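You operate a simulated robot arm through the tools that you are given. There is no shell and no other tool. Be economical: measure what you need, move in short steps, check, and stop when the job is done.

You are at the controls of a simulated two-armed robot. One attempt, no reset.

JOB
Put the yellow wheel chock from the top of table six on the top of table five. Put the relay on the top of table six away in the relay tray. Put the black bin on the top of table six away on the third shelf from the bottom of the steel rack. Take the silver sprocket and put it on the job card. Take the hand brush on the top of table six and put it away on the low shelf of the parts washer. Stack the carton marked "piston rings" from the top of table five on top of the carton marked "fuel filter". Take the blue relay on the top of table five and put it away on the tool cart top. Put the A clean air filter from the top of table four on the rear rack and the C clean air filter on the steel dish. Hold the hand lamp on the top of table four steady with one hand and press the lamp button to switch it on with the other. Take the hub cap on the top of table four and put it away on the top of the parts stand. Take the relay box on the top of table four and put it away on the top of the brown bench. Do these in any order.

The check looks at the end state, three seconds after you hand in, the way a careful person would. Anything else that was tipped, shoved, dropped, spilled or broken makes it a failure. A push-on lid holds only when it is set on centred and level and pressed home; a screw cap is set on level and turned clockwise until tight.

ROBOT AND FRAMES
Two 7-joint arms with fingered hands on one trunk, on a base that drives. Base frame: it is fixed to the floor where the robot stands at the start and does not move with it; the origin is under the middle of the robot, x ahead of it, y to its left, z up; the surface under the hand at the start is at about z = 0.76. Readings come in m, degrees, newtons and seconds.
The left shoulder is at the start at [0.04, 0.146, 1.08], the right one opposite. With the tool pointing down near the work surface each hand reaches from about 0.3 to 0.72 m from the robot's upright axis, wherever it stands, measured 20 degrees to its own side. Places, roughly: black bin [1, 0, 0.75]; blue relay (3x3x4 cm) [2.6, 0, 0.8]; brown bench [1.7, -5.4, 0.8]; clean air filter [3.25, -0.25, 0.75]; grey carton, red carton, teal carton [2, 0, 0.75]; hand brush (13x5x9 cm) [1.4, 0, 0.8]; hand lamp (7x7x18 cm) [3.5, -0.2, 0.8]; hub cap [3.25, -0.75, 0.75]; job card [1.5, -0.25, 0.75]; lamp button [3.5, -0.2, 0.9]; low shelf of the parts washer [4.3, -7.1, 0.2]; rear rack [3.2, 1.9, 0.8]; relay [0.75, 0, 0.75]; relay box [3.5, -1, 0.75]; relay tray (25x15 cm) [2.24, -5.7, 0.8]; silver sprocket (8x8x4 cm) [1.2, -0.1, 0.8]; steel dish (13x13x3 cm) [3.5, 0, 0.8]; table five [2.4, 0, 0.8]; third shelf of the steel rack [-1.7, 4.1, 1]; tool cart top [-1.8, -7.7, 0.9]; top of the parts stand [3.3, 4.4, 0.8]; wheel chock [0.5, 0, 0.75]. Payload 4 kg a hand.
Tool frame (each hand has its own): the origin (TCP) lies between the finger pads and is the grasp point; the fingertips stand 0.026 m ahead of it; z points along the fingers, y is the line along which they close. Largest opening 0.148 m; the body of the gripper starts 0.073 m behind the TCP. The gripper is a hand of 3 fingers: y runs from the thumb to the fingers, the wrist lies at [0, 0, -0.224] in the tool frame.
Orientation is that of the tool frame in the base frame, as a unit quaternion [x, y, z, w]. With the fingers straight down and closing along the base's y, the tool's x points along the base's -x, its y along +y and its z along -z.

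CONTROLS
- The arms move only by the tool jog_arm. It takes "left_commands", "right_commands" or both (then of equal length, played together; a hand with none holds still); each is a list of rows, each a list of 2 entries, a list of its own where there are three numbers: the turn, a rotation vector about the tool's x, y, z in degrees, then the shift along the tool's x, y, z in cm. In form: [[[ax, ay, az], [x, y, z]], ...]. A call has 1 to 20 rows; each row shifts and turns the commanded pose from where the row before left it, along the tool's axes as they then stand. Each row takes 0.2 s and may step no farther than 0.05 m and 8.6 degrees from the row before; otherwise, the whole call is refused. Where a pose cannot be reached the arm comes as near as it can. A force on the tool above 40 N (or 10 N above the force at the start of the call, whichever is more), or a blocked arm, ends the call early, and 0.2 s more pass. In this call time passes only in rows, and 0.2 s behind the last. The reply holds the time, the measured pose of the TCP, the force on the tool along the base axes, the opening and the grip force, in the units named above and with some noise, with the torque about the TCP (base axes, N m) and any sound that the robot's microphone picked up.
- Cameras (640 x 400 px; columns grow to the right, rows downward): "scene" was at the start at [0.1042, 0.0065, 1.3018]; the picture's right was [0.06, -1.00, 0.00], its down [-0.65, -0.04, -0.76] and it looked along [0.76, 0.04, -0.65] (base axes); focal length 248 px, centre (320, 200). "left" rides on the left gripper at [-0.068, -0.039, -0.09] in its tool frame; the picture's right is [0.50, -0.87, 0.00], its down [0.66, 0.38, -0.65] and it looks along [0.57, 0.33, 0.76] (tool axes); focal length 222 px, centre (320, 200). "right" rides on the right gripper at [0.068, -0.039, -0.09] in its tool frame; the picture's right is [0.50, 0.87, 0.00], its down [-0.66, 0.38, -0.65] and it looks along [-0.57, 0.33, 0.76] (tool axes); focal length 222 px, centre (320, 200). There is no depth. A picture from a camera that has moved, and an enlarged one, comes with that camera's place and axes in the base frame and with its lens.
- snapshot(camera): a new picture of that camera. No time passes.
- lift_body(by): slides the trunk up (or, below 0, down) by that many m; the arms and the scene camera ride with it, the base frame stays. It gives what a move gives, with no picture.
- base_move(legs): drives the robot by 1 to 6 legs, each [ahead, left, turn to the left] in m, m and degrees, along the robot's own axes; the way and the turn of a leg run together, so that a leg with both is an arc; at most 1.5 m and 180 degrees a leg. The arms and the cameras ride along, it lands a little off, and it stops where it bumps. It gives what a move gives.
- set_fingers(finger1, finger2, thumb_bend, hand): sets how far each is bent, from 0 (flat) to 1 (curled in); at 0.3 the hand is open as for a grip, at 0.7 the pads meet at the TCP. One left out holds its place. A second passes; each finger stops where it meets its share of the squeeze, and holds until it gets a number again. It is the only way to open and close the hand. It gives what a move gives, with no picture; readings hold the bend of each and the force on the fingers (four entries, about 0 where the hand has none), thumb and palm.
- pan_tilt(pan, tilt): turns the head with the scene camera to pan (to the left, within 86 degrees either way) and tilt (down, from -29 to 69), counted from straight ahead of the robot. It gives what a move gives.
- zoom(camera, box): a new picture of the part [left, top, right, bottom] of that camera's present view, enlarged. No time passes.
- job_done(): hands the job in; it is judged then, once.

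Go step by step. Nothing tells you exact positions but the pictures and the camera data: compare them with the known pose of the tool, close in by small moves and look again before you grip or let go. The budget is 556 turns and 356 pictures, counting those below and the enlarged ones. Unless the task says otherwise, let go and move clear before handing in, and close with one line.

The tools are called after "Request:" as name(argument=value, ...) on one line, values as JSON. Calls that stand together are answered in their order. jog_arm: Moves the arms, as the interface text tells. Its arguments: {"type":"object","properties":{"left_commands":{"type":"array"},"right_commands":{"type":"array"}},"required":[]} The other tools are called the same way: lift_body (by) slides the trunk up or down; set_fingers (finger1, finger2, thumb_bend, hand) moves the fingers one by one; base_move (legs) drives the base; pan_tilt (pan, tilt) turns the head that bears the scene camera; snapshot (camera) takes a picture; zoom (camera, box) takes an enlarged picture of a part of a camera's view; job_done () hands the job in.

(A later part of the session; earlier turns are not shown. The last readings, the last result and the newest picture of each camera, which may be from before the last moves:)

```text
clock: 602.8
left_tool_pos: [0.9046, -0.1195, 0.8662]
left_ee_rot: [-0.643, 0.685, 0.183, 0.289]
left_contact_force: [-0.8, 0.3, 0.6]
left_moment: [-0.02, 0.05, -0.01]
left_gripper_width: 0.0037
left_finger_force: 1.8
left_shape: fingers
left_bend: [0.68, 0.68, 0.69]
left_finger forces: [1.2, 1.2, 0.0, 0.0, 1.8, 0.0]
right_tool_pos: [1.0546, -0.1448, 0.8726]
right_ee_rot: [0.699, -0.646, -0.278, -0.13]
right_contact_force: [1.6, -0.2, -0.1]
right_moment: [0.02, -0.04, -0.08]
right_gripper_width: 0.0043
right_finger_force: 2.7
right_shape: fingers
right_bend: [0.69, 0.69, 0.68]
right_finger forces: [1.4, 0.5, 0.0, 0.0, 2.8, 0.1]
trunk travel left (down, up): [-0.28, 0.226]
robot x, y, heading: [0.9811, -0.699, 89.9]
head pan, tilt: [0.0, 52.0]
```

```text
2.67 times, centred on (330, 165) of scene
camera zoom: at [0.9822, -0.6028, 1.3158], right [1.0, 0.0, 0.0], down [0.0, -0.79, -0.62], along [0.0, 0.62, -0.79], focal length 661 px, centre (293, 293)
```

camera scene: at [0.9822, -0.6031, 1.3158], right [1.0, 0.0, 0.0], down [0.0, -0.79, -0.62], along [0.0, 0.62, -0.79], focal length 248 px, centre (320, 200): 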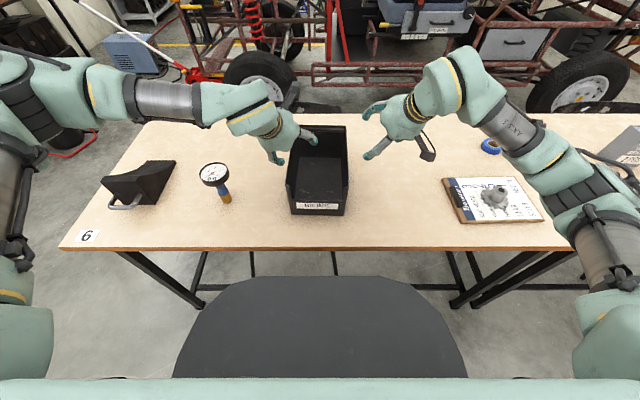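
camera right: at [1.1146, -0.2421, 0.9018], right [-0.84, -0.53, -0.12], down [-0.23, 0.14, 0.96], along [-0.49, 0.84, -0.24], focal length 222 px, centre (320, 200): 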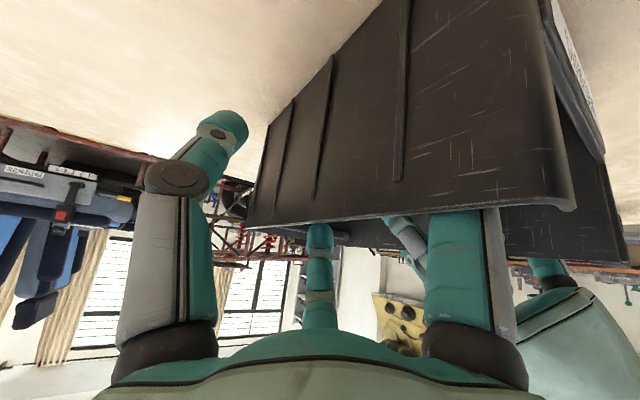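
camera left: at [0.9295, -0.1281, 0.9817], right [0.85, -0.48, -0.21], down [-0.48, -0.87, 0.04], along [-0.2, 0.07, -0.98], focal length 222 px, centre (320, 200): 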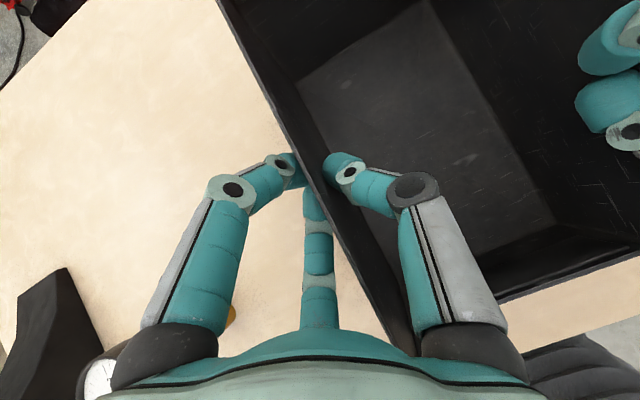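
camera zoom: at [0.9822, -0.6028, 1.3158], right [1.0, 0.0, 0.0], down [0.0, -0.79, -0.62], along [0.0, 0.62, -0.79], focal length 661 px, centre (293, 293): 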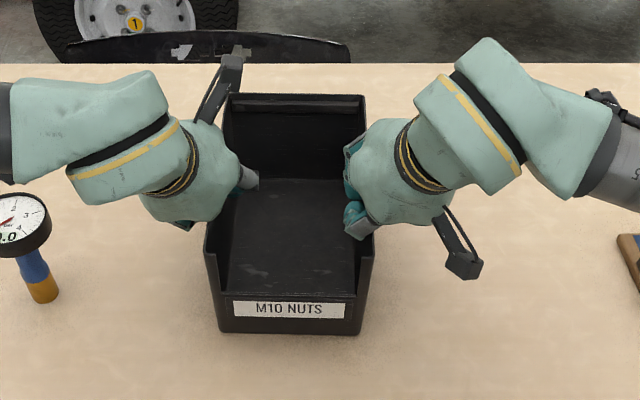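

Increasing squeeze on both.

Request:
set_fingers(hand="left", finger1=0.95, finger2=0.95, thumb_bend=0.95)

Request:
set_fingers(hand="right", finger1=0.95, finger2=0.95, thumb_bend=0.95)

Request:
jog_arm(left_commands=[[[0, 0, 0], [-0.64, -0.16, -0.75]], [[0, 0, 0], [-0.64, -0.16, -0.75]], [[0, 0, 0], [-0.64, -0.16, -0.75]]], right_commands=[[[0, 0, 0], [-0.64, 0.16, -0.75]], [[0, 0, 0], [-0.64, 0.16, -0.75]], [[0, 0, 0], [-0.64, 0.16, -0.75]]])

Request:
zoom(camera="scene", box=[220, 90, 440, 240])

```text
clock: 603.8
left_tool_pos: [0.9049, -0.1195, 0.8661]
left_ee_rot: [-0.642, 0.686, 0.182, 0.29]
left_contact_force: [4.1, 0.4, 0.2]
left_moment: [0.01, 0.06, 0.05]
left_gripper_width: 0.0
left_finger_force: 18.0
left_shape: fingers
left_bend: [0.74, 0.76, 0.72]
left_finger forces: [14.8, 0.0, 0.0, 0.0, 21.0, 0.1]
right_tool_pos: [1.0549, -0.1422, 0.8723]
right_ee_rot: [0.7, -0.645, -0.278, -0.129]
right_contact_force: [-2.9, 0.6, 0.4]
right_moment: [0.04, 0.03, -0.04]
right_gripper_width: 0.0037
right_finger_force: 3.2
right_shape: fingers
right_bend: [0.68, 0.69, 0.69]
right_finger forces: [2.8, 2.0, 0.0, 0.0, 1.1, 0.1]
trunk travel left (down, up): [-0.28, 0.226]
robot x, y, heading: [0.9867, -0.7014, 90.0]
head pan, tilt: [0.0, 52.0]
```

```text
clock: 604.8
left_tool_pos: [0.9035, -0.1203, 0.8654]
left_ee_rot: [-0.643, 0.685, 0.183, 0.29]
left_contact_force: [1.1, -1.9, -0.7]
left_moment: [0.02, 0.05, 0.06]
left_gripper_width: 0.0
left_finger_force: 18.2
left_shape: fingers
left_bend: [0.74, 0.76, 0.72]
left_finger forces: [16.4, 0.1, 0.0, 0.0, 19.9, 0.0]
right_tool_pos: [1.0551, -0.1435, 0.8728]
right_ee_rot: [0.699, -0.647, -0.278, -0.129]
right_contact_force: [-1.1, 2.2, -0.7]
right_moment: [-0.09, -0.14, -0.4]
right_gripper_width: 0.0
right_finger_force: 22.3
right_shape: fingers
right_bend: [0.73, 0.73, 0.73]
right_finger forces: [15.9, 10.9, 0.0, 0.0, 18.1, 0.0]
trunk travel left (down, up): [-0.28, 0.226]
robot x, y, heading: [0.9816, -0.6994, 90.0]
head pan, tilt: [0.0, 52.0]
```

```text
clock: 605.6
left_tool_pos: [0.9059, -0.1211, 0.8966]
left_ee_rot: [-0.642, 0.685, 0.183, 0.29]
left_contact_force: [3.2, -1.2, -1.7]
left_moment: [0.0, 0.08, 0.08]
left_gripper_width: 0.0001
left_finger_force: 18.7
left_shape: fingers
left_bend: [0.74, 0.76, 0.72]
left_finger forces: [16.2, 0.0, 0.0, 0.0, 20.9, 0.1]
right_tool_pos: [1.0571, -0.1414, 0.9028]
right_ee_rot: [0.7, -0.645, -0.278, -0.129]
right_contact_force: [-2.8, 0.6, -2.3]
right_moment: [-0.08, -0.03, -0.2]
right_gripper_width: 0.0
right_finger_force: 21.7
right_shape: fingers
right_bend: [0.73, 0.73, 0.73]
right_finger forces: [14.7, 12.5, 0.2, 0.0, 15.7, 0.0]
trunk travel left (down, up): [-0.28, 0.226]
robot x, y, heading: [0.9837, -0.6993, 90.0]
head pan, tilt: [0.0, 52.0]
```

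```text
2.67 times, centred on (330, 165) of scene
camera zoom: at [0.9822, -0.6027, 1.3158], right [1.0, 0.0, 0.0], down [0.0, -0.79, -0.62], along [0.0, 0.62, -0.79], focal length 661 px, centre (293, 293)
```

zoom: 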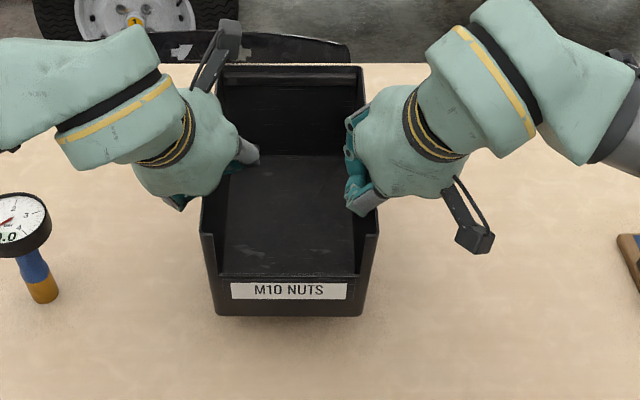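

The bin is lifted level by both hands. Raising and driving back, then west to look at the way north to the steel rack.

Request:
lift_body(by=0.2)

Request:
base_move(legs=[[-0.35, 0, 0], [0, 1.3, 0], [0, 0.2, 0]])

Request:
pan_tilt(pan=0, tilt=20)

Request:
snapshot(camera="scene")

Request:
pan_tilt(pan=35, tilt=20)

Request:
snapshot(camera="scene")

```text
clock: 607.8
left_tool_pos: [0.9044, -0.1206, 1.0969]
left_ee_rot: [-0.643, 0.685, 0.183, 0.289]
left_contact_force: [4.3, -0.3, -2.3]
left_moment: [0.04, 0.09, 0.03]
left_gripper_width: 0.0
left_finger_force: 11.0
left_shape: fingers
left_bend: [0.75, 0.76, 0.72]
left_finger forces: [0.0, 0.0, 0.1, 0.0, 21.6, 0.0]
right_tool_pos: [1.0565, -0.1413, 1.1029]
right_ee_rot: [0.7, -0.646, -0.278, -0.128]
right_contact_force: [-4.2, 1.5, -1.3]
right_moment: [-0.1, -0.07, -0.18]
right_gripper_width: 0.0
right_finger_force: 21.9
right_shape: fingers
right_bend: [0.73, 0.73, 0.74]
right_finger forces: [15.0, 12.9, 0.0, 0.0, 15.2, 0.0]
trunk travel left (down, up): [-0.48, 0.026]
robot x, y, heading: [0.9854, -0.6968, 90.0]
head pan, tilt: [0.0, 52.0]
```

```text
clock: 617.4
left_tool_pos: [-0.5843, -0.4925, 1.0973]
left_ee_rot: [-0.647, 0.681, 0.185, 0.287]
left_contact_force: [4.9, -1.1, -0.9]
left_moment: [0.05, 0.09, 0.06]
left_gripper_width: 0.0
left_finger_force: 10.5
left_shape: fingers
left_bend: [0.74, 0.76, 0.72]
left_finger forces: [0.0, 0.1, 0.0, 0.1, 21.3, 0.0]
right_tool_pos: [-0.4321, -0.5116, 1.1028]
right_ee_rot: [0.703, -0.641, -0.28, -0.126]
right_contact_force: [-4.9, 1.0, -1.3]
right_moment: [-0.05, 0.01, -0.17]
right_gripper_width: 0.0
right_finger_force: 21.7
right_shape: fingers
right_bend: [0.73, 0.73, 0.74]
right_finger forces: [14.9, 13.0, 0.0, 0.0, 15.6, 0.0]
trunk travel left (down, up): [-0.48, 0.026]
robot x, y, heading: [-0.502, -1.0717, 90.9]
head pan, tilt: [0.0, 52.0]
```

```text
clock: 618.3
left_tool_pos: [-0.587, -0.4918, 1.0976]
left_ee_rot: [-0.647, 0.681, 0.184, 0.289]
left_contact_force: [2.6, -0.7, -2.3]
left_moment: [0.01, 0.11, 0.12]
left_gripper_width: 0.0
left_finger_force: 18.4
left_shape: fingers
left_bend: [0.74, 0.76, 0.72]
left_finger forces: [16.2, 0.0, 0.1, 0.0, 20.7, 0.0]
right_tool_pos: [-0.4331, -0.5113, 1.1041]
right_ee_rot: [0.704, -0.641, -0.277, -0.127]
right_contact_force: [-3.0, 0.6, -2.1]
right_moment: [-0.09, -0.04, -0.15]
right_gripper_width: 0.0
right_finger_force: 22.1
right_shape: fingers
right_bend: [0.73, 0.73, 0.74]
right_finger forces: [14.6, 12.7, 0.1, 0.0, 16.3, 0.1]
trunk travel left (down, up): [-0.48, 0.026]
robot x, y, heading: [-0.5021, -1.0732, 90.9]
head pan, tilt: [0.0, 20.0]
```

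```text
186 pictures are left
camera scene: at [-0.5039, -0.9548, 1.5644], right [1.0, 0.01, 0.0], down [0.0, -0.34, -0.94], along [-0.01, 0.94, -0.34], focal length 248 px, centre (320, 200)
```

scene: 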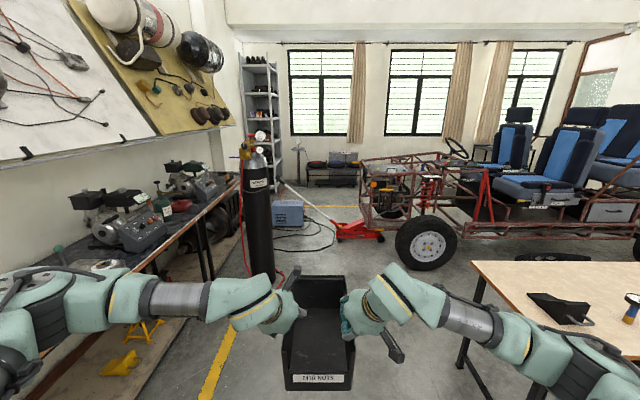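

```text
clock: 619.4
left_tool_pos: [-0.5873, -0.4922, 1.0972]
left_ee_rot: [-0.647, 0.681, 0.184, 0.289]
left_contact_force: [2.8, -1.3, -1.7]
left_moment: [0.0, 0.06, 0.04]
left_gripper_width: 0.0
left_finger_force: 10.5
left_shape: fingers
left_bend: [0.74, 0.76, 0.72]
left_finger forces: [0.0, 0.0, 0.1, 0.0, 20.9, 0.0]
right_tool_pos: [-0.4342, -0.5108, 1.1032]
right_ee_rot: [0.704, -0.641, -0.278, -0.127]
right_contact_force: [-2.3, 0.9, -1.2]
right_moment: [-0.07, -0.05, -0.15]
right_gripper_width: 0.0
right_finger_force: 21.7
right_shape: fingers
right_bend: [0.73, 0.73, 0.74]
right_finger forces: [14.8, 12.9, 0.0, 0.1, 16.2, 0.0]
trunk travel left (down, up): [-0.48, 0.026]
robot x, y, heading: [-0.5022, -1.0709, 90.8]
head pan, tilt: [35.0, 20.0]
```

```text
185 pictures are left
camera scene: at [-0.5569, -0.9723, 1.5645], right [0.81, 0.58, 0.0], down [0.2, -0.28, -0.94], along [-0.55, 0.76, -0.34], focal length 248 px, centre (320, 200)
```

scene: 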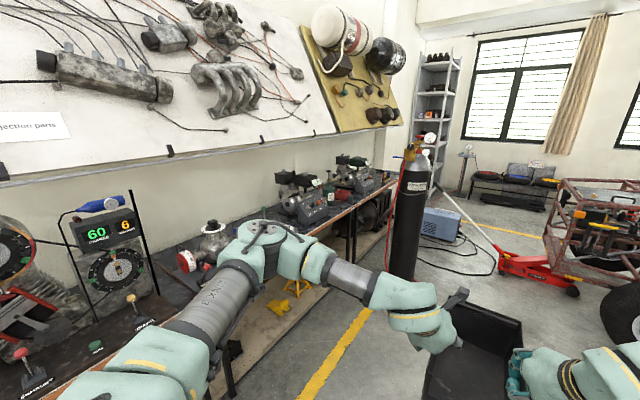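

The rack stands on the west wall facing east, beyond a gas cylinder, welder and floor jack. I'll advance to look at the gap.

Request:
base_move(legs=[[0, -0.12, -0.9], [1.3, 0, 0]])

Request:
pan_tilt(pan=5, tilt=30)

Request:
snapshot(camera="scene")

```text
clock: 626.8
left_tool_pos: [-0.4541, 0.8206, 1.0973]
left_ee_rot: [-0.64, 0.688, 0.182, 0.291]
left_contact_force: [3.4, -0.9, -2.0]
left_moment: [-0.02, 0.07, 0.09]
left_gripper_width: 0.0004
left_finger_force: 10.2
left_shape: fingers
left_bend: [0.74, 0.76, 0.72]
left_finger forces: [0.0, 0.0, 0.0, 0.0, 21.0, 0.1]
right_tool_pos: [-0.3011, 0.7987, 1.1033]
right_ee_rot: [0.697, -0.648, -0.277, -0.13]
right_contact_force: [-3.8, 1.4, -1.0]
right_moment: [-0.1, -0.05, -0.16]
right_gripper_width: 0.0
right_finger_force: 22.5
right_shape: fingers
right_bend: [0.73, 0.73, 0.74]
right_finger forces: [15.1, 13.0, 0.0, 0.0, 16.3, 0.0]
trunk travel left (down, up): [-0.48, 0.026]
robot x, y, heading: [-0.3811, 0.2378, 89.8]
head pan, tilt: [35.0, 20.0]
```

```text
clock: 627.7
left_tool_pos: [-0.4553, 0.8196, 1.0967]
left_ee_rot: [-0.64, 0.688, 0.181, 0.291]
left_contact_force: [1.5, -0.8, -1.7]
left_moment: [-0.01, 0.1, 0.08]
left_gripper_width: 0.0002
left_finger_force: 18.5
left_shape: fingers
left_bend: [0.74, 0.76, 0.72]
left_finger forces: [16.2, 0.1, 0.0, 0.0, 20.5, 0.0]
right_tool_pos: [-0.3021, 0.7986, 1.1027]
right_ee_rot: [0.697, -0.649, -0.277, -0.131]
right_contact_force: [-1.5, 1.8, -1.2]
right_moment: [-0.1, -0.05, -0.19]
right_gripper_width: 0.0
right_finger_force: 21.8
right_shape: fingers
right_bend: [0.73, 0.73, 0.74]
right_finger forces: [14.8, 12.8, 0.0, 0.0, 17.0, 0.1]
trunk travel left (down, up): [-0.48, 0.026]
robot x, y, heading: [-0.3787, 0.2395, 89.6]
head pan, tilt: [5.0, 30.0]
```

```text
184 pictures are left
camera scene: at [-0.3885, 0.3528, 1.5485], right [1.0, 0.08, 0.0], down [0.04, -0.5, -0.87], along [-0.07, 0.86, -0.5], focal length 248 px, centre (320, 200)
```

scene: 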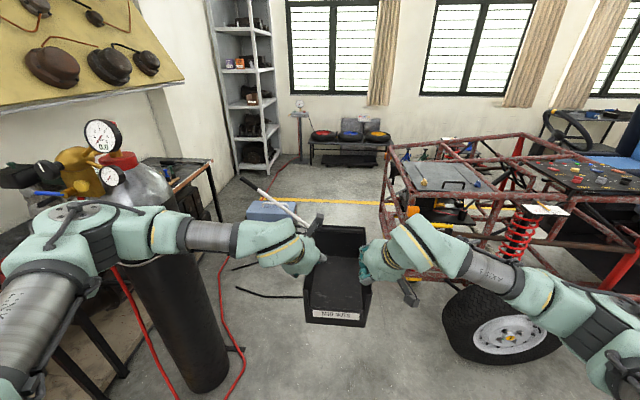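

The direct route is barred by the jack handle, but there's about 0.7 m between the chair backs (y≈0.4) and the truck wheels (y≈1.1) north of the tables. I'll turn east and inspect that corridor.

Request:
base_move(legs=[[0, 0, -89.6], [-0.1, 0.48, 0]])

Request:
pan_tilt(pan=0, tilt=40)

Request:
snapshot(camera="scene")

Request:
pan_tilt(pan=-15, tilt=20)

Request:
snapshot(camera="scene")

```text
clock: 634.5
left_tool_pos: [0.109, 0.7963, 1.0972]
left_ee_rot: [0.031, 0.939, -0.076, 0.334]
left_contact_force: [-1.7, -2.3, -1.7]
left_moment: [0.12, -0.01, 0.1]
left_gripper_width: 0.0002
left_finger_force: 10.2
left_shape: fingers
left_bend: [0.74, 0.76, 0.72]
left_finger forces: [0.0, 0.1, 0.0, 0.0, 20.7, 0.1]
right_tool_pos: [0.0881, 0.6441, 1.1032]
right_ee_rot: [-0.035, 0.951, 0.105, 0.288]
right_contact_force: [0.5, 2.7, -1.5]
right_moment: [-0.04, 0.06, -0.19]
right_gripper_width: 0.0001
right_finger_force: 22.7
right_shape: fingers
right_bend: [0.73, 0.73, 0.74]
right_finger forces: [15.5, 13.4, 0.0, 0.0, 17.4, 0.0]
trunk travel left (down, up): [-0.48, 0.026]
robot x, y, heading: [-0.4687, 0.7265, -0.5]
head pan, tilt: [5.0, 30.0]
```

```text
clock: 635.2
left_tool_pos: [0.1071, 0.7985, 1.0957]
left_ee_rot: [0.032, 0.939, -0.076, 0.333]
left_contact_force: [-0.9, -1.8, -1.9]
left_moment: [0.08, -0.01, 0.09]
left_gripper_width: 0.0002
left_finger_force: 10.6
left_shape: fingers
left_bend: [0.74, 0.76, 0.72]
left_finger forces: [0.1, 0.0, 0.0, 0.0, 20.2, 0.0]
right_tool_pos: [0.0874, 0.646, 1.1032]
right_ee_rot: [-0.036, 0.951, 0.104, 0.288]
right_contact_force: [1.5, 2.2, -1.2]
right_moment: [-0.05, 0.07, -0.2]
right_gripper_width: 0.0
right_finger_force: 23.1
right_shape: fingers
right_bend: [0.73, 0.73, 0.74]
right_finger forces: [15.2, 13.3, 0.0, 0.1, 17.7, 0.0]
trunk travel left (down, up): [-0.48, 0.026]
robot x, y, heading: [-0.4737, 0.7247, -0.1]
head pan, tilt: [0.0, 40.0]
```

```text
183 pictures are left
camera scene: at [-0.3659, 0.7245, 1.5331], right [0.0, -1.0, 0.0], down [-0.64, 0.0, -0.77], along [0.77, 0.0, -0.64], focal length 248 px, centre (320, 200)
```

scene: 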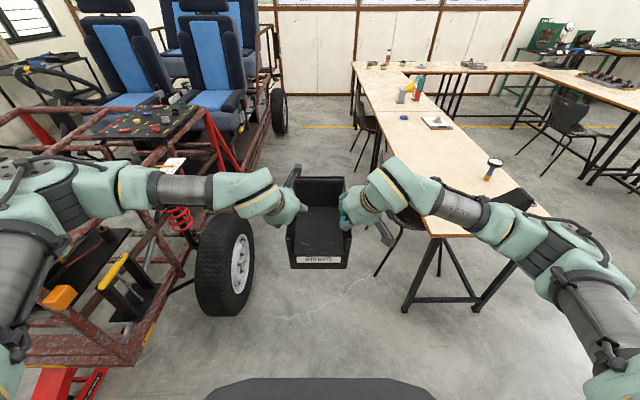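

```text
clock: 636.0
left_tool_pos: [0.108, 0.7984, 1.0972]
left_ee_rot: [0.032, 0.939, -0.076, 0.334]
left_contact_force: [-1.4, -2.9, -2.3]
left_moment: [0.1, 0.0, 0.07]
left_gripper_width: 0.0002
left_finger_force: 10.1
left_shape: fingers
left_bend: [0.74, 0.76, 0.72]
left_finger forces: [0.0, 0.1, 0.0, 0.0, 20.4, 0.1]
right_tool_pos: [0.0871, 0.6461, 1.1038]
right_ee_rot: [-0.036, 0.951, 0.105, 0.288]
right_contact_force: [1.1, 1.6, -1.3]
right_moment: [-0.06, 0.07, -0.2]
right_gripper_width: 0.0
right_finger_force: 23.4
right_shape: fingers
right_bend: [0.73, 0.73, 0.74]
right_finger forces: [15.3, 13.4, 0.0, 0.0, 17.7, 0.0]
trunk travel left (down, up): [-0.48, 0.026]
robot x, y, heading: [-0.4729, 0.724, -0.4]
head pan, tilt: [-15.0, 20.0]
```

```text
182 pictures are left
camera scene: at [-0.361, 0.7001, 1.5644], right [-0.26, -0.97, 0.0], down [-0.33, 0.09, -0.94], along [0.91, -0.25, -0.34], focal length 248 px, centre (320, 200)
```

scene: 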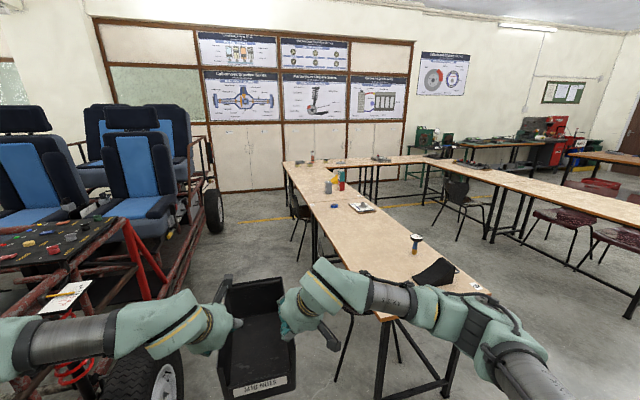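

The corridor looks about 0.8 m wide (chairs y≈0.34, wheels y≈1.17). I'll centre at y≈0.67 and advance in stages.

Request:
base_move(legs=[[0.3, -0.05, 0.3], [0.6, 0, 0]])

Request:
pan_tilt(pan=0, tilt=35)

Request:
snapshot(camera="scene")

```text
clock: 641.1
left_tool_pos: [1.0133, 0.7476, 1.0979]
left_ee_rot: [0.031, 0.939, -0.075, 0.335]
left_contact_force: [-1.0, -2.8, -1.4]
left_moment: [0.1, 0.01, 0.06]
left_gripper_width: 0.0
left_finger_force: 10.5
left_shape: fingers
left_bend: [0.74, 0.76, 0.72]
left_finger forces: [0.0, 0.1, 0.0, 0.1, 20.4, 0.0]
right_tool_pos: [0.993, 0.5951, 1.1033]
right_ee_rot: [-0.036, 0.951, 0.104, 0.288]
right_contact_force: [1.5, 1.5, -0.8]
right_moment: [-0.07, 0.09, -0.22]
right_gripper_width: 0.0
right_finger_force: 23.5
right_shape: fingers
right_bend: [0.73, 0.73, 0.74]
right_finger forces: [15.6, 13.5, 0.0, 0.0, 17.6, 0.0]
trunk travel left (down, up): [-0.48, 0.026]
robot x, y, heading: [0.433, 0.6746, -0.5]
head pan, tilt: [-15.0, 20.0]
```

```text
clock: 641.9
left_tool_pos: [1.0151, 0.7465, 1.0974]
left_ee_rot: [0.032, 0.939, -0.076, 0.334]
left_contact_force: [-0.4, -2.8, -2.9]
left_moment: [0.12, 0.05, 0.08]
left_gripper_width: 0.0003
left_finger_force: 10.3
left_shape: fingers
left_bend: [0.74, 0.76, 0.72]
left_finger forces: [0.0, 0.0, 0.0, 0.1, 20.0, 0.1]
right_tool_pos: [0.9935, 0.5956, 1.1031]
right_ee_rot: [-0.037, 0.952, 0.105, 0.287]
right_contact_force: [0.9, 2.3, -0.9]
right_moment: [-0.01, 0.09, -0.19]
right_gripper_width: 0.0
right_finger_force: 23.9
right_shape: fingers
right_bend: [0.73, 0.73, 0.74]
right_finger forces: [15.3, 13.3, 0.1, 0.0, 17.9, 0.0]
trunk travel left (down, up): [-0.48, 0.026]
robot x, y, heading: [0.4345, 0.6715, -0.2]
head pan, tilt: [0.0, 35.0]
```

```text
181 pictures are left
camera scene: at [0.5441, 0.6734, 1.5407], right [0.0, -1.0, 0.0], down [-0.57, 0.0, -0.82], along [0.82, 0.0, -0.57], focal length 248 px, centre (320, 200)
```

scene: 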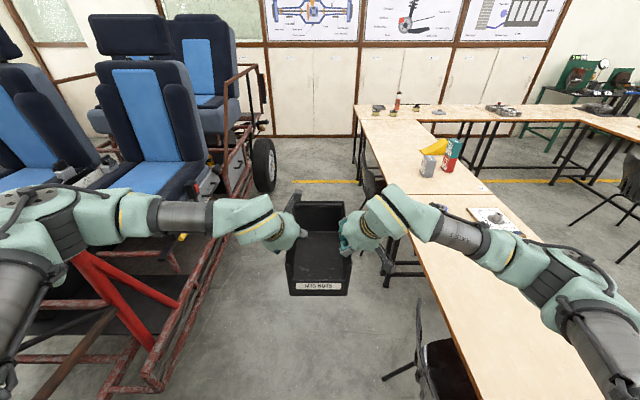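

Request:
base_move(legs=[[0.9, 0, 0.2], [0.9, 0, 0]])

Request:
snapshot(camera="scene")

```text
clock: 651.0
left_tool_pos: [2.8224, 0.7552, 1.097]
left_ee_rot: [0.026, 0.939, -0.073, 0.335]
left_contact_force: [-1.6, -3.2, -2.2]
left_moment: [0.12, 0.03, 0.06]
left_gripper_width: 0.0003
left_finger_force: 10.5
left_shape: fingers
left_bend: [0.74, 0.76, 0.72]
left_finger forces: [0.0, 0.0, 0.0, 0.0, 20.4, 0.1]
right_tool_pos: [2.8041, 0.6036, 1.1037]
right_ee_rot: [-0.042, 0.951, 0.106, 0.287]
right_contact_force: [0.0, 2.8, -1.4]
right_moment: [-0.02, 0.04, -0.17]
right_gripper_width: 0.0001
right_finger_force: 23.4
right_shape: fingers
right_bend: [0.73, 0.73, 0.74]
right_finger forces: [15.6, 13.6, 0.0, 0.0, 18.0, 0.0]
trunk travel left (down, up): [-0.48, 0.026]
robot x, y, heading: [2.2457, 0.6743, 0.6]
head pan, tilt: [0.0, 35.0]
```

```text
180 pictures are left
camera scene: at [2.3524, 0.6756, 1.5407], right [0.01, -1.0, 0.0], down [-0.57, -0.01, -0.82], along [0.82, 0.01, -0.57], focal length 248 px, centre (320, 200)
```

scene: 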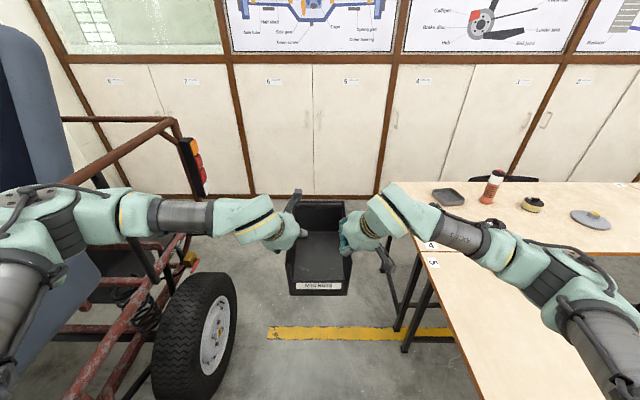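

Truck rear is at x≈3.45, wall at x≈4.7. I'll go to x≈3.75, turn north there, then shift to x≈4.1.

Request:
base_move(legs=[[0.8, 0, -0.6], [0.72, 0, 0]])

Request:
pan_tilt(pan=50, tilt=30)

Request:
snapshot(camera="scene")

```text
clock: 658.8
left_tool_pos: [4.3373, 0.7607, 1.0969]
left_ee_rot: [0.031, 0.939, -0.075, 0.335]
left_contact_force: [-1.1, -2.1, -1.4]
left_moment: [0.1, 0.05, 0.09]
left_gripper_width: 0.0001
left_finger_force: 10.0
left_shape: fingers
left_bend: [0.74, 0.76, 0.72]
left_finger forces: [0.1, 0.0, 0.1, 0.1, 20.2, 0.1]
right_tool_pos: [4.3162, 0.6083, 1.104]
right_ee_rot: [-0.036, 0.952, 0.104, 0.287]
right_contact_force: [1.0, 1.9, -1.0]
right_moment: [-0.09, 0.06, -0.18]
right_gripper_width: 0.0
right_finger_force: 24.3
right_shape: fingers
right_bend: [0.73, 0.73, 0.74]
right_finger forces: [15.6, 13.6, 0.0, 0.0, 18.1, 0.0]
trunk travel left (down, up): [-0.48, 0.026]
robot x, y, heading: [3.7548, 0.6873, -0.1]
head pan, tilt: [0.0, 35.0]
```

```text
clock: 660.0
left_tool_pos: [4.3385, 0.761, 1.0971]
left_ee_rot: [0.032, 0.939, -0.076, 0.334]
left_contact_force: [-2.4, -1.2, -2.4]
left_moment: [0.11, 0.01, 0.09]
left_gripper_width: 0.0
left_finger_force: 10.3
left_shape: fingers
left_bend: [0.74, 0.76, 0.73]
left_finger forces: [0.0, 0.0, 0.0, 0.0, 20.1, 0.0]
right_tool_pos: [4.3183, 0.6077, 1.1034]
right_ee_rot: [-0.036, 0.951, 0.103, 0.288]
right_contact_force: [1.7, 1.6, -1.8]
right_moment: [-0.09, 0.07, -0.21]
right_gripper_width: 0.0002
right_finger_force: 24.7
right_shape: fingers
right_bend: [0.73, 0.73, 0.74]
right_finger forces: [15.6, 13.6, 0.0, 0.1, 18.2, 0.0]
trunk travel left (down, up): [-0.48, 0.026]
robot x, y, heading: [3.7578, 0.684, -0.1]
head pan, tilt: [50.0, 30.0]
```

```text
179 pictures are left
camera scene: at [3.838, 0.7554, 1.5485], right [0.76, -0.65, 0.0], down [-0.32, -0.38, -0.87], along [0.56, 0.66, -0.5], focal length 248 px, centre (320, 200)
```

scene: 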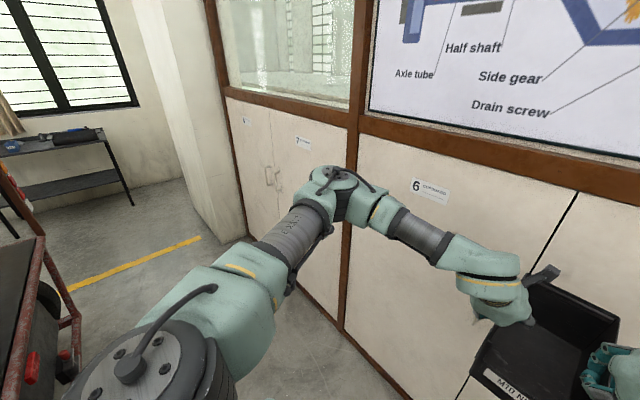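

Request:
base_move(legs=[[0, 0, 90], [0, -0.25, 0]])

Request:
pan_tilt(pan=0, tilt=30)

Request:
snapshot(camera="scene")

Request:
pan_tilt(pan=45, tilt=35)

Request:
snapshot(camera="scene")

```text
clock: 665.6
left_tool_pos: [3.9192, 1.2667, 1.0962]
left_ee_rot: [-0.647, 0.681, 0.184, 0.289]
left_contact_force: [1.4, -0.9, -2.7]
left_moment: [0.0, 0.08, 0.07]
left_gripper_width: 0.0001
left_finger_force: 10.1
left_shape: fingers
left_bend: [0.74, 0.76, 0.73]
left_finger forces: [0.0, 0.1, 0.0, 0.1, 20.3, 0.1]
right_tool_pos: [4.0747, 1.2492, 1.1033]
right_ee_rot: [0.704, -0.641, -0.278, -0.128]
right_contact_force: [-2.1, 1.3, -1.3]
right_moment: [-0.05, -0.06, -0.24]
right_gripper_width: 0.0
right_finger_force: 23.9
right_shape: fingers
right_bend: [0.73, 0.73, 0.75]
right_finger forces: [16.5, 14.0, 0.0, 0.0, 18.7, 0.0]
trunk travel left (down, up): [-0.48, 0.026]
robot x, y, heading: [4.0089, 0.6884, 90.7]
head pan, tilt: [50.0, 30.0]
```

```text
clock: 666.8
left_tool_pos: [3.9225, 1.2662, 1.0957]
left_ee_rot: [-0.648, 0.68, 0.185, 0.289]
left_contact_force: [1.5, -1.2, -1.7]
left_moment: [0.0, 0.11, 0.06]
left_gripper_width: 0.0
left_finger_force: 9.7
left_shape: fingers
left_bend: [0.74, 0.76, 0.73]
left_finger forces: [0.1, 0.0, 0.1, 0.0, 20.1, 0.1]
right_tool_pos: [4.0754, 1.247, 1.1022]
right_ee_rot: [0.704, -0.642, -0.278, -0.128]
right_contact_force: [-0.8, 0.5, -1.8]
right_moment: [-0.01, -0.08, -0.23]
right_gripper_width: 0.0
right_finger_force: 24.8
right_shape: fingers
right_bend: [0.73, 0.73, 0.75]
right_finger forces: [16.4, 13.9, 0.1, 0.0, 18.8, 0.0]
trunk travel left (down, up): [-0.48, 0.026]
robot x, y, heading: [4.0075, 0.689, 90.9]
head pan, tilt: [0.0, 30.0]
```

```text
178 pictures are left
camera scene: at [4.006, 0.8013, 1.5484], right [1.0, 0.01, 0.0], down [0.01, -0.5, -0.87], along [-0.01, 0.87, -0.5], focal length 248 px, centre (320, 200)
```

scene: 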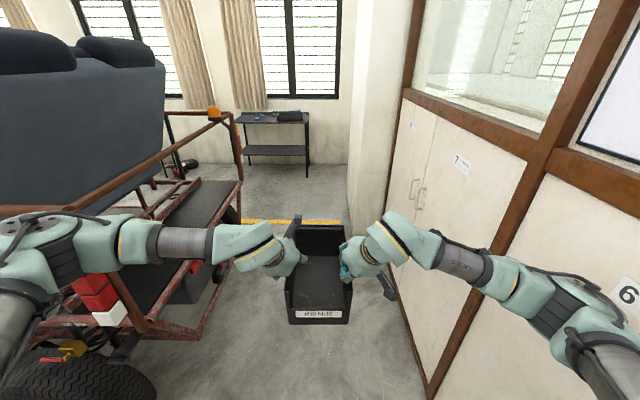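

```text
clock: 667.9
left_tool_pos: [3.923, 1.266, 1.0976]
left_ee_rot: [-0.647, 0.681, 0.185, 0.288]
left_contact_force: [2.1, -2.0, -2.0]
left_moment: [-0.04, 0.11, 0.11]
left_gripper_width: 0.0001
left_finger_force: 10.1
left_shape: fingers
left_bend: [0.74, 0.76, 0.73]
left_finger forces: [0.1, 0.0, 0.0, 0.0, 20.1, 0.0]
right_tool_pos: [4.0749, 1.2477, 1.1044]
right_ee_rot: [0.704, -0.641, -0.278, -0.127]
right_contact_force: [-2.2, 1.3, -1.4]
right_moment: [-0.06, -0.07, -0.25]
right_gripper_width: 0.0
right_finger_force: 24.3
right_shape: fingers
right_bend: [0.73, 0.73, 0.75]
right_finger forces: [16.4, 14.0, 0.1, 0.0, 18.8, 0.0]
trunk travel left (down, up): [-0.48, 0.026]
robot x, y, heading: [4.0106, 0.6882, 90.8]
head pan, tilt: [45.0, 35.0]
```

```text
177 pictures are left
camera scene: at [3.9448, 0.7723, 1.5407], right [0.7, 0.72, 0.0], down [0.41, -0.4, -0.82], along [-0.59, 0.57, -0.57], focal length 248 px, centre (320, 200)
```

scene: 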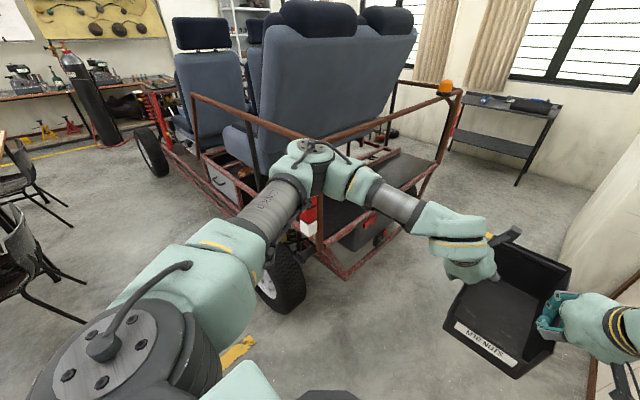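

The rear rack is the truck's black rear deck; beyond it there's open floor. Driving north past the truck, then turning west.

Request:
base_move(legs=[[1.0, 0, -0.8], [0.85, 0, 0], [0, 0, 90], [0, -0.6, 0]])

Request:
pan_tilt(pan=0, tilt=20)

Request:
snapshot(camera="scene")

```text
clock: 676.0
left_tool_pos: [3.9264, 2.8823, 1.0996]
left_ee_rot: [-0.64, 0.686, 0.183, 0.293]
left_contact_force: [0.6, -3.7, -0.1]
left_moment: [0.0, 0.14, 0.08]
left_gripper_width: 0.0
left_finger_force: 18.2
left_shape: fingers
left_bend: [0.75, 0.77, 0.73]
left_finger forces: [16.9, 0.0, 0.0, 0.0, 19.9, 0.0]
right_tool_pos: [4.0773, 2.8564, 1.1]
right_ee_rot: [0.702, -0.644, -0.275, -0.129]
right_contact_force: [-0.3, 2.4, -1.7]
right_moment: [-0.12, -0.19, -0.52]
right_gripper_width: 0.0
right_finger_force: 21.4
right_shape: fingers
right_bend: [0.73, 0.73, 0.75]
right_finger forces: [8.7, 13.2, 0.1, 0.0, 20.8, 0.1]
trunk travel left (down, up): [-0.48, 0.026]
robot x, y, heading: [4.0068, 2.3185, 89.7]
head pan, tilt: [45.0, 35.0]
stopped in leg 2: the robot was blocked; the commanded pose is now the measured one
```

```text
clock: 677.1
left_tool_pos: [3.9263, 2.882, 1.1011]
left_ee_rot: [-0.64, 0.686, 0.183, 0.293]
left_contact_force: [1.5, -2.2, -2.0]
left_moment: [0.01, 0.13, 0.06]
left_gripper_width: 0.0002
left_finger_force: 18.3
left_shape: fingers
left_bend: [0.75, 0.77, 0.73]
left_finger forces: [16.7, 0.0, 0.0, 0.0, 20.1, 0.0]
right_tool_pos: [4.0783, 2.8556, 1.1003]
right_ee_rot: [0.703, -0.644, -0.275, -0.129]
right_contact_force: [-1.0, 2.7, -2.4]
right_moment: [-0.07, -0.15, -0.43]
right_gripper_width: 0.0002
right_finger_force: 20.9
right_shape: fingers
right_bend: [0.73, 0.73, 0.75]
right_finger forces: [8.0, 13.2, 0.1, 0.0, 20.5, 0.0]
trunk travel left (down, up): [-0.48, 0.026]
robot x, y, heading: [4.0082, 2.3096, 90.1]
head pan, tilt: [0.0, 20.0]
```

```text
176 pictures are left
camera scene: at [4.0013, 2.4151, 1.5655], right [1.0, 0.0, 0.0], down [0.0, -0.33, -0.94], along [0.0, 0.94, -0.33], focal length 248 px, centre (320, 200)
```

scene: 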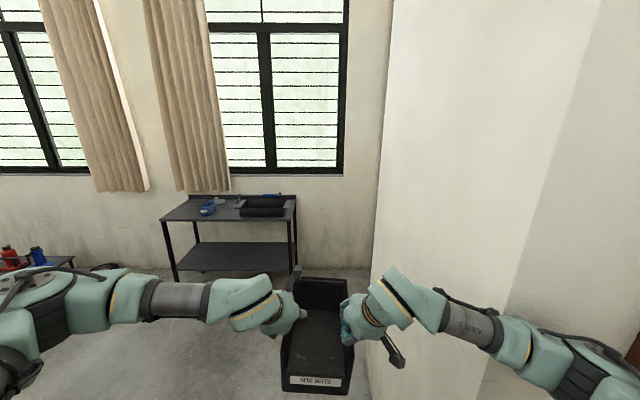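

Blocked lightly by the wall pillar (x≥4.32, y≥2.75) at the right elbow. I'll back off a bit, turn 30° left, and slip north-west between pillar and truck corner.

Request:
base_move(legs=[[-0.12, 0, 0], [0, 0, 30], [-0.02, 0.04, 0]])

Request:
snapshot(camera="scene")

Request:
pan_tilt(pan=60, tilt=25)

Request:
snapshot(camera="scene")

```text
clock: 680.4
left_tool_pos: [3.6263, 2.6213, 1.0943]
left_ee_rot: [0.797, -0.498, -0.25, -0.232]
left_contact_force: [3.1, -2.8, -0.2]
left_moment: [-0.06, 0.13, 0.11]
left_gripper_width: 0.0
left_finger_force: 19.2
left_shape: fingers
left_bend: [0.75, 0.78, 0.74]
left_finger forces: [16.4, 0.0, 0.0, 0.0, 21.1, 0.1]
right_tool_pos: [3.7697, 2.6717, 1.0935]
right_ee_rot: [0.845, -0.443, -0.294, -0.05]
right_contact_force: [-3.5, 1.4, -1.1]
right_moment: [0.03, -0.25, -0.51]
right_gripper_width: 0.0
right_finger_force: 21.2
right_shape: fingers
right_bend: [0.73, 0.73, 0.75]
right_finger forces: [8.2, 13.9, 0.0, 0.0, 20.1, 0.0]
trunk travel left (down, up): [-0.48, 0.026]
robot x, y, heading: [3.9819, 2.1552, 119.6]
head pan, tilt: [0.0, 20.0]
```

```text
175 pictures are left
camera scene: at [3.9218, 2.2568, 1.5643], right [0.87, 0.49, 0.0], down [0.17, -0.3, -0.94], along [-0.46, 0.82, -0.34], focal length 248 px, centre (320, 200)
```

scene: 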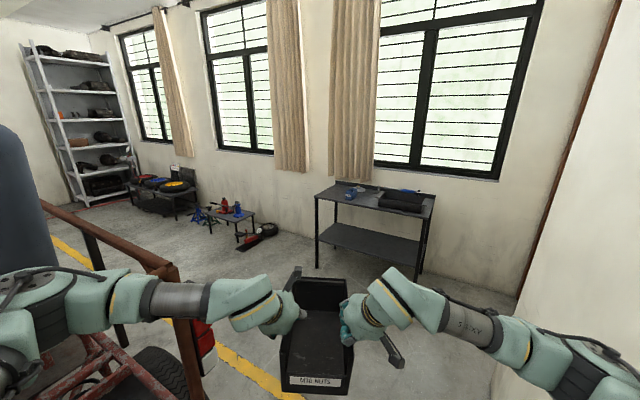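

```text
clock: 681.7
left_tool_pos: [3.6294, 2.618, 1.0945]
left_ee_rot: [0.796, -0.5, -0.249, -0.233]
left_contact_force: [3.9, -0.9, -0.5]
left_moment: [-0.07, 0.11, 0.08]
left_gripper_width: 0.0
left_finger_force: 18.5
left_shape: fingers
left_bend: [0.75, 0.78, 0.74]
left_finger forces: [16.0, 0.1, 0.0, 0.1, 20.9, 0.0]
right_tool_pos: [3.7709, 2.6706, 1.0955]
right_ee_rot: [0.845, -0.443, -0.296, -0.051]
right_contact_force: [-3.0, 1.7, -0.7]
right_moment: [0.0, -0.2, -0.43]
right_gripper_width: 0.0
right_finger_force: 21.1
right_shape: fingers
right_bend: [0.73, 0.73, 0.75]
right_finger forces: [8.3, 14.0, 0.1, 0.0, 19.9, 0.0]
trunk travel left (down, up): [-0.48, 0.026]
robot x, y, heading: [3.9792, 2.1578, 119.6]
head pan, tilt: [60.0, 25.0]
```

```text
174 pictures are left
camera scene: at [3.8775, 2.1748, 1.5564], right [0.01, 1.0, 0.0], down [0.42, 0.0, -0.91], along [-0.91, 0.01, -0.42], focal length 248 px, centre (320, 200)
```

scene: 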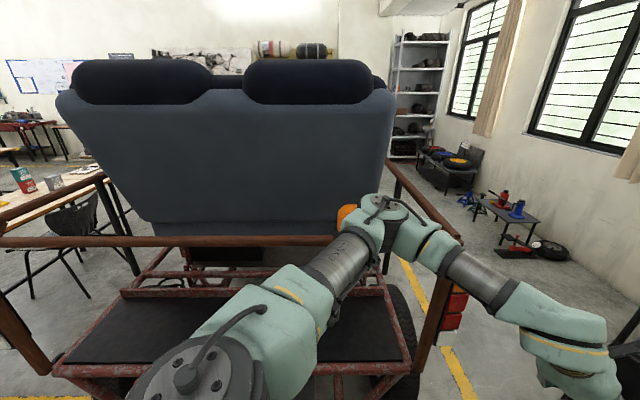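

Request:
base_move(legs=[[0.32, -0.205, 0]])

Request:
base_move(legs=[[0, 0, 30], [0.0, -0.4, 0]])

Request:
pan_tilt(pan=20, tilt=25)

Request:
snapshot(camera="scene")

```text
clock: 684.1
left_tool_pos: [3.6481, 3.0083, 1.0961]
left_ee_rot: [0.795, -0.501, -0.249, -0.234]
left_contact_force: [3.2, -0.9, 0.3]
left_moment: [-0.08, 0.11, 0.05]
left_gripper_width: 0.0
left_finger_force: 18.3
left_shape: fingers
left_bend: [0.75, 0.78, 0.74]
left_finger forces: [16.1, 0.1, 0.0, 0.0, 20.9, 0.0]
right_tool_pos: [3.7908, 3.059, 1.0956]
right_ee_rot: [0.844, -0.444, -0.295, -0.052]
right_contact_force: [-3.3, 1.2, -1.7]
right_moment: [0.04, -0.17, -0.47]
right_gripper_width: 0.0001
right_finger_force: 21.5
right_shape: fingers
right_bend: [0.73, 0.73, 0.75]
right_finger forces: [8.4, 14.0, 0.0, 0.0, 19.9, 0.1]
trunk travel left (down, up): [-0.48, 0.026]
robot x, y, heading: [3.9994, 2.5421, 119.5]
head pan, tilt: [60.0, 25.0]
```

```text
clock: 687.2
left_tool_pos: [3.5263, 2.9272, 1.0955]
left_ee_rot: [0.887, -0.31, -0.296, -0.172]
left_contact_force: [3.6, 0.2, 0.2]
left_moment: [-0.13, 0.13, 0.04]
left_gripper_width: 0.0
left_finger_force: 18.5
left_shape: fingers
left_bend: [0.75, 0.78, 0.74]
left_finger forces: [16.3, 0.1, 0.1, 0.0, 20.6, 0.0]
right_tool_pos: [3.6314, 3.0373, 1.0958]
right_ee_rot: [0.922, -0.243, -0.3, 0.017]
right_contact_force: [-2.8, -1.0, -1.2]
right_moment: [0.06, -0.12, -0.32]
right_gripper_width: 0.0
right_finger_force: 26.7
right_shape: fingers
right_bend: [0.73, 0.73, 0.75]
right_finger forces: [18.8, 14.5, 0.0, 0.1, 20.1, 0.0]
trunk travel left (down, up): [-0.48, 0.026]
robot x, y, heading: [4.0403, 2.6611, 145.4]
head pan, tilt: [60.0, 25.0]
stopped in leg 2: the robot was blocked; the commanded pose is now the measured one
```

```text
clock: 688.3
left_tool_pos: [3.5237, 2.9279, 1.0956]
left_ee_rot: [0.887, -0.309, -0.296, -0.171]
left_contact_force: [3.0, -0.6, -0.3]
left_moment: [-0.13, 0.05, 0.1]
left_gripper_width: 0.0002
left_finger_force: 17.6
left_shape: fingers
left_bend: [0.75, 0.78, 0.74]
left_finger forces: [16.2, 0.0, 0.0, 0.1, 20.6, 0.0]
right_tool_pos: [3.6303, 3.0374, 1.0953]
right_ee_rot: [0.922, -0.243, -0.3, 0.016]
right_contact_force: [-2.2, 1.5, -1.3]
right_moment: [0.1, -0.15, -0.41]
right_gripper_width: 0.0
right_finger_force: 27.0
right_shape: fingers
right_bend: [0.73, 0.73, 0.75]
right_finger forces: [19.3, 14.4, 0.0, 0.1, 20.4, 0.1]
trunk travel left (down, up): [-0.48, 0.026]
robot x, y, heading: [4.04, 2.6652, 145.5]
head pan, tilt: [20.0, 25.0]
```

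```text
173 pictures are left
camera scene: at [3.9372, 2.7, 1.5566], right [0.25, 0.97, 0.0], down [0.41, -0.11, -0.91], along [-0.88, 0.23, -0.42], focal length 248 px, centre (320, 200)
```

scene: 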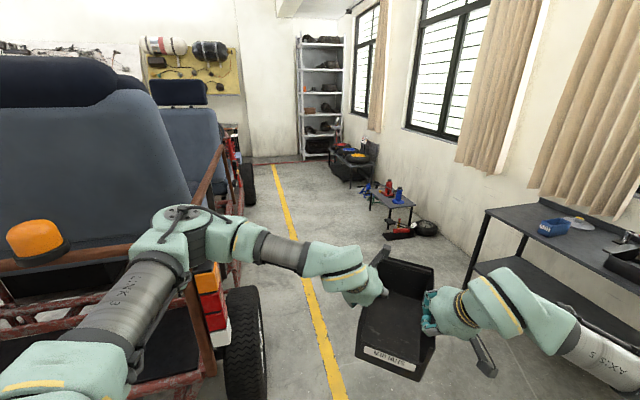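

Request:
base_move(legs=[[0.37, -0.36, 0]])

Request:
base_move(legs=[[0, 0, 34], [0.5, 0, 0]])

Request:
pan_tilt(pan=0, tilt=25)

Request:
snapshot(camera="scene")

```text
clock: 691.3
left_tool_pos: [3.4256, 3.4315, 1.0952]
left_ee_rot: [0.888, -0.307, -0.296, -0.17]
left_contact_force: [2.6, -0.6, 0.0]
left_moment: [-0.12, 0.08, 0.11]
left_gripper_width: 0.0
left_finger_force: 18.8
left_shape: fingers
left_bend: [0.75, 0.78, 0.74]
left_finger forces: [16.3, 0.0, 0.0, 0.1, 20.6, 0.1]
right_tool_pos: [3.5313, 3.5427, 1.0957]
right_ee_rot: [0.923, -0.24, -0.299, 0.018]
right_contact_force: [-3.0, -0.6, -1.2]
right_moment: [0.11, -0.15, -0.42]
right_gripper_width: 0.0
right_finger_force: 26.7
right_shape: fingers
right_bend: [0.73, 0.73, 0.75]
right_finger forces: [19.5, 14.4, 0.0, 0.1, 20.5, 0.0]
trunk travel left (down, up): [-0.48, 0.026]
robot x, y, heading: [3.9492, 3.1751, 145.8]
head pan, tilt: [20.0, 25.0]
```

```text
clock: 695.8
left_tool_pos: [2.8734, 3.1126, 1.0969]
left_ee_rot: [0.939, -0.04, -0.332, -0.078]
left_contact_force: [2.0, 0.8, 0.7]
left_moment: [-0.18, -0.03, 0.01]
left_gripper_width: 0.0
left_finger_force: 18.8
left_shape: fingers
left_bend: [0.75, 0.78, 0.74]
left_finger forces: [16.2, 0.0, 0.1, 0.0, 20.4, 0.0]
right_tool_pos: [2.9014, 3.2631, 1.0964]
right_ee_rot: [0.953, 0.032, -0.282, 0.101]
right_contact_force: [-1.6, -0.9, -1.3]
right_moment: [0.11, -0.02, -0.39]
right_gripper_width: 0.0001
right_finger_force: 26.9
right_shape: fingers
right_bend: [0.73, 0.73, 0.75]
right_finger forces: [19.2, 14.3, 0.0, 0.1, 20.6, 0.0]
trunk travel left (down, up): [-0.48, 0.026]
robot x, y, heading: [3.4505, 3.1765, 179.0]
head pan, tilt: [20.0, 25.0]
```

```text
clock: 696.7
left_tool_pos: [2.8709, 3.1135, 1.0957]
left_ee_rot: [0.939, -0.041, -0.331, -0.08]
left_contact_force: [2.5, 1.8, 0.2]
left_moment: [-0.16, -0.01, 0.09]
left_gripper_width: 0.0
left_finger_force: 18.1
left_shape: fingers
left_bend: [0.75, 0.78, 0.74]
left_finger forces: [16.2, 0.0, 0.0, 0.0, 20.5, 0.1]
right_tool_pos: [2.8996, 3.2627, 1.0944]
right_ee_rot: [0.954, 0.032, -0.281, 0.101]
right_contact_force: [-2.8, -1.1, -1.0]
right_moment: [0.13, -0.06, -0.38]
right_gripper_width: 0.0
right_finger_force: 27.4
right_shape: fingers
right_bend: [0.73, 0.73, 0.75]
right_finger forces: [19.0, 14.5, 0.0, 0.1, 20.4, 0.0]
trunk travel left (down, up): [-0.48, 0.026]
robot x, y, heading: [3.4503, 3.1795, 178.9]
head pan, tilt: [0.0, 25.0]
```

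```text
172 pictures are left
camera scene: at [3.3368, 3.1824, 1.5563], right [0.02, 1.0, 0.0], down [0.42, -0.01, -0.91], along [-0.91, 0.02, -0.42], focal length 248 px, centre (320, 200)
```

scene: 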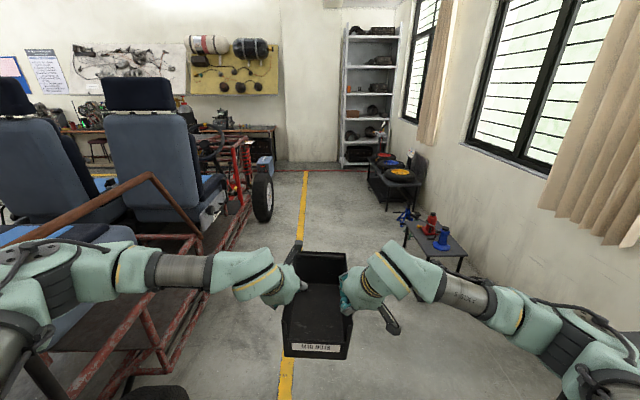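

Clear run west at y≈3.2. Driving toward the rack.

Request:
base_move(legs=[[1.2, 0, 1.0], [1.2, 0, 0], [1.1, 0, 0]])

Request:
pan_tilt(pan=-15, tilt=25)

Request:
snapshot(camera="scene")

```text
clock: 713.5
left_tool_pos: [-0.5935, 2.9964, 1.0961]
left_ee_rot: [0.94, -0.006, -0.334, -0.067]
left_contact_force: [1.5, 0.7, 0.7]
left_moment: [-0.16, -0.01, 0.08]
left_gripper_width: 0.0
left_finger_force: 18.1
left_shape: fingers
left_bend: [0.75, 0.78, 0.74]
left_finger forces: [16.3, 0.1, 0.1, 0.0, 20.4, 0.0]
right_tool_pos: [-0.5755, 3.1481, 1.094]
right_ee_rot: [0.952, 0.067, -0.278, 0.111]
right_contact_force: [-2.4, -1.7, -1.8]
right_moment: [0.14, -0.06, -0.4]
right_gripper_width: 0.0
right_finger_force: 27.0
right_shape: fingers
right_bend: [0.73, 0.73, 0.75]
right_finger forces: [19.2, 14.6, 0.0, 0.0, 20.7, 0.0]
trunk travel left (down, up): [-0.48, 0.026]
robot x, y, heading: [-0.0199, 3.105, -177.0]
head pan, tilt: [0.0, 25.0]
```

```text
clock: 714.3
left_tool_pos: [-0.5934, 2.9972, 1.0944]
left_ee_rot: [0.94, -0.006, -0.335, -0.066]
left_contact_force: [1.5, 1.0, -0.4]
left_moment: [-0.1, -0.01, 0.07]
left_gripper_width: 0.0
left_finger_force: 18.4
left_shape: fingers
left_bend: [0.75, 0.78, 0.74]
left_finger forces: [16.2, 0.0, 0.1, 0.0, 20.5, 0.0]
right_tool_pos: [-0.5776, 3.1483, 1.0958]
right_ee_rot: [0.952, 0.067, -0.277, 0.113]
right_contact_force: [-1.8, -1.9, -1.0]
right_moment: [0.14, -0.07, -0.43]
right_gripper_width: 0.0001
right_finger_force: 27.1
right_shape: fingers
right_bend: [0.73, 0.73, 0.76]
right_finger forces: [19.1, 14.5, 0.0, 0.0, 20.5, 0.0]
trunk travel left (down, up): [-0.48, 0.026]
robot x, y, heading: [-0.0178, 3.1029, -177.1]
head pan, tilt: [-15.0, 25.0]
```

```text
171 pictures are left
camera scene: at [-0.133, 3.1239, 1.5564], right [0.21, 0.98, 0.0], down [0.41, -0.09, -0.91], along [-0.89, 0.19, -0.42], focal length 248 px, centre (320, 200)
```

scene: 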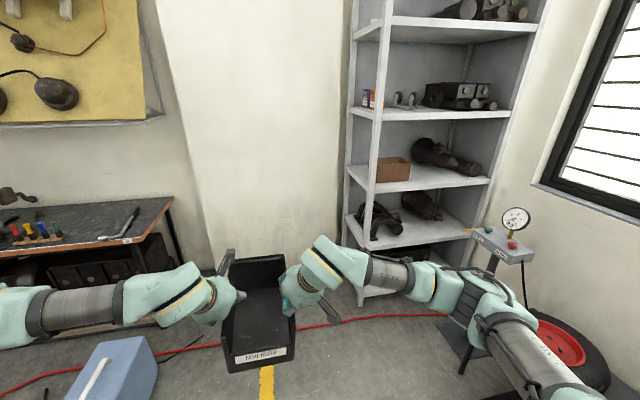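

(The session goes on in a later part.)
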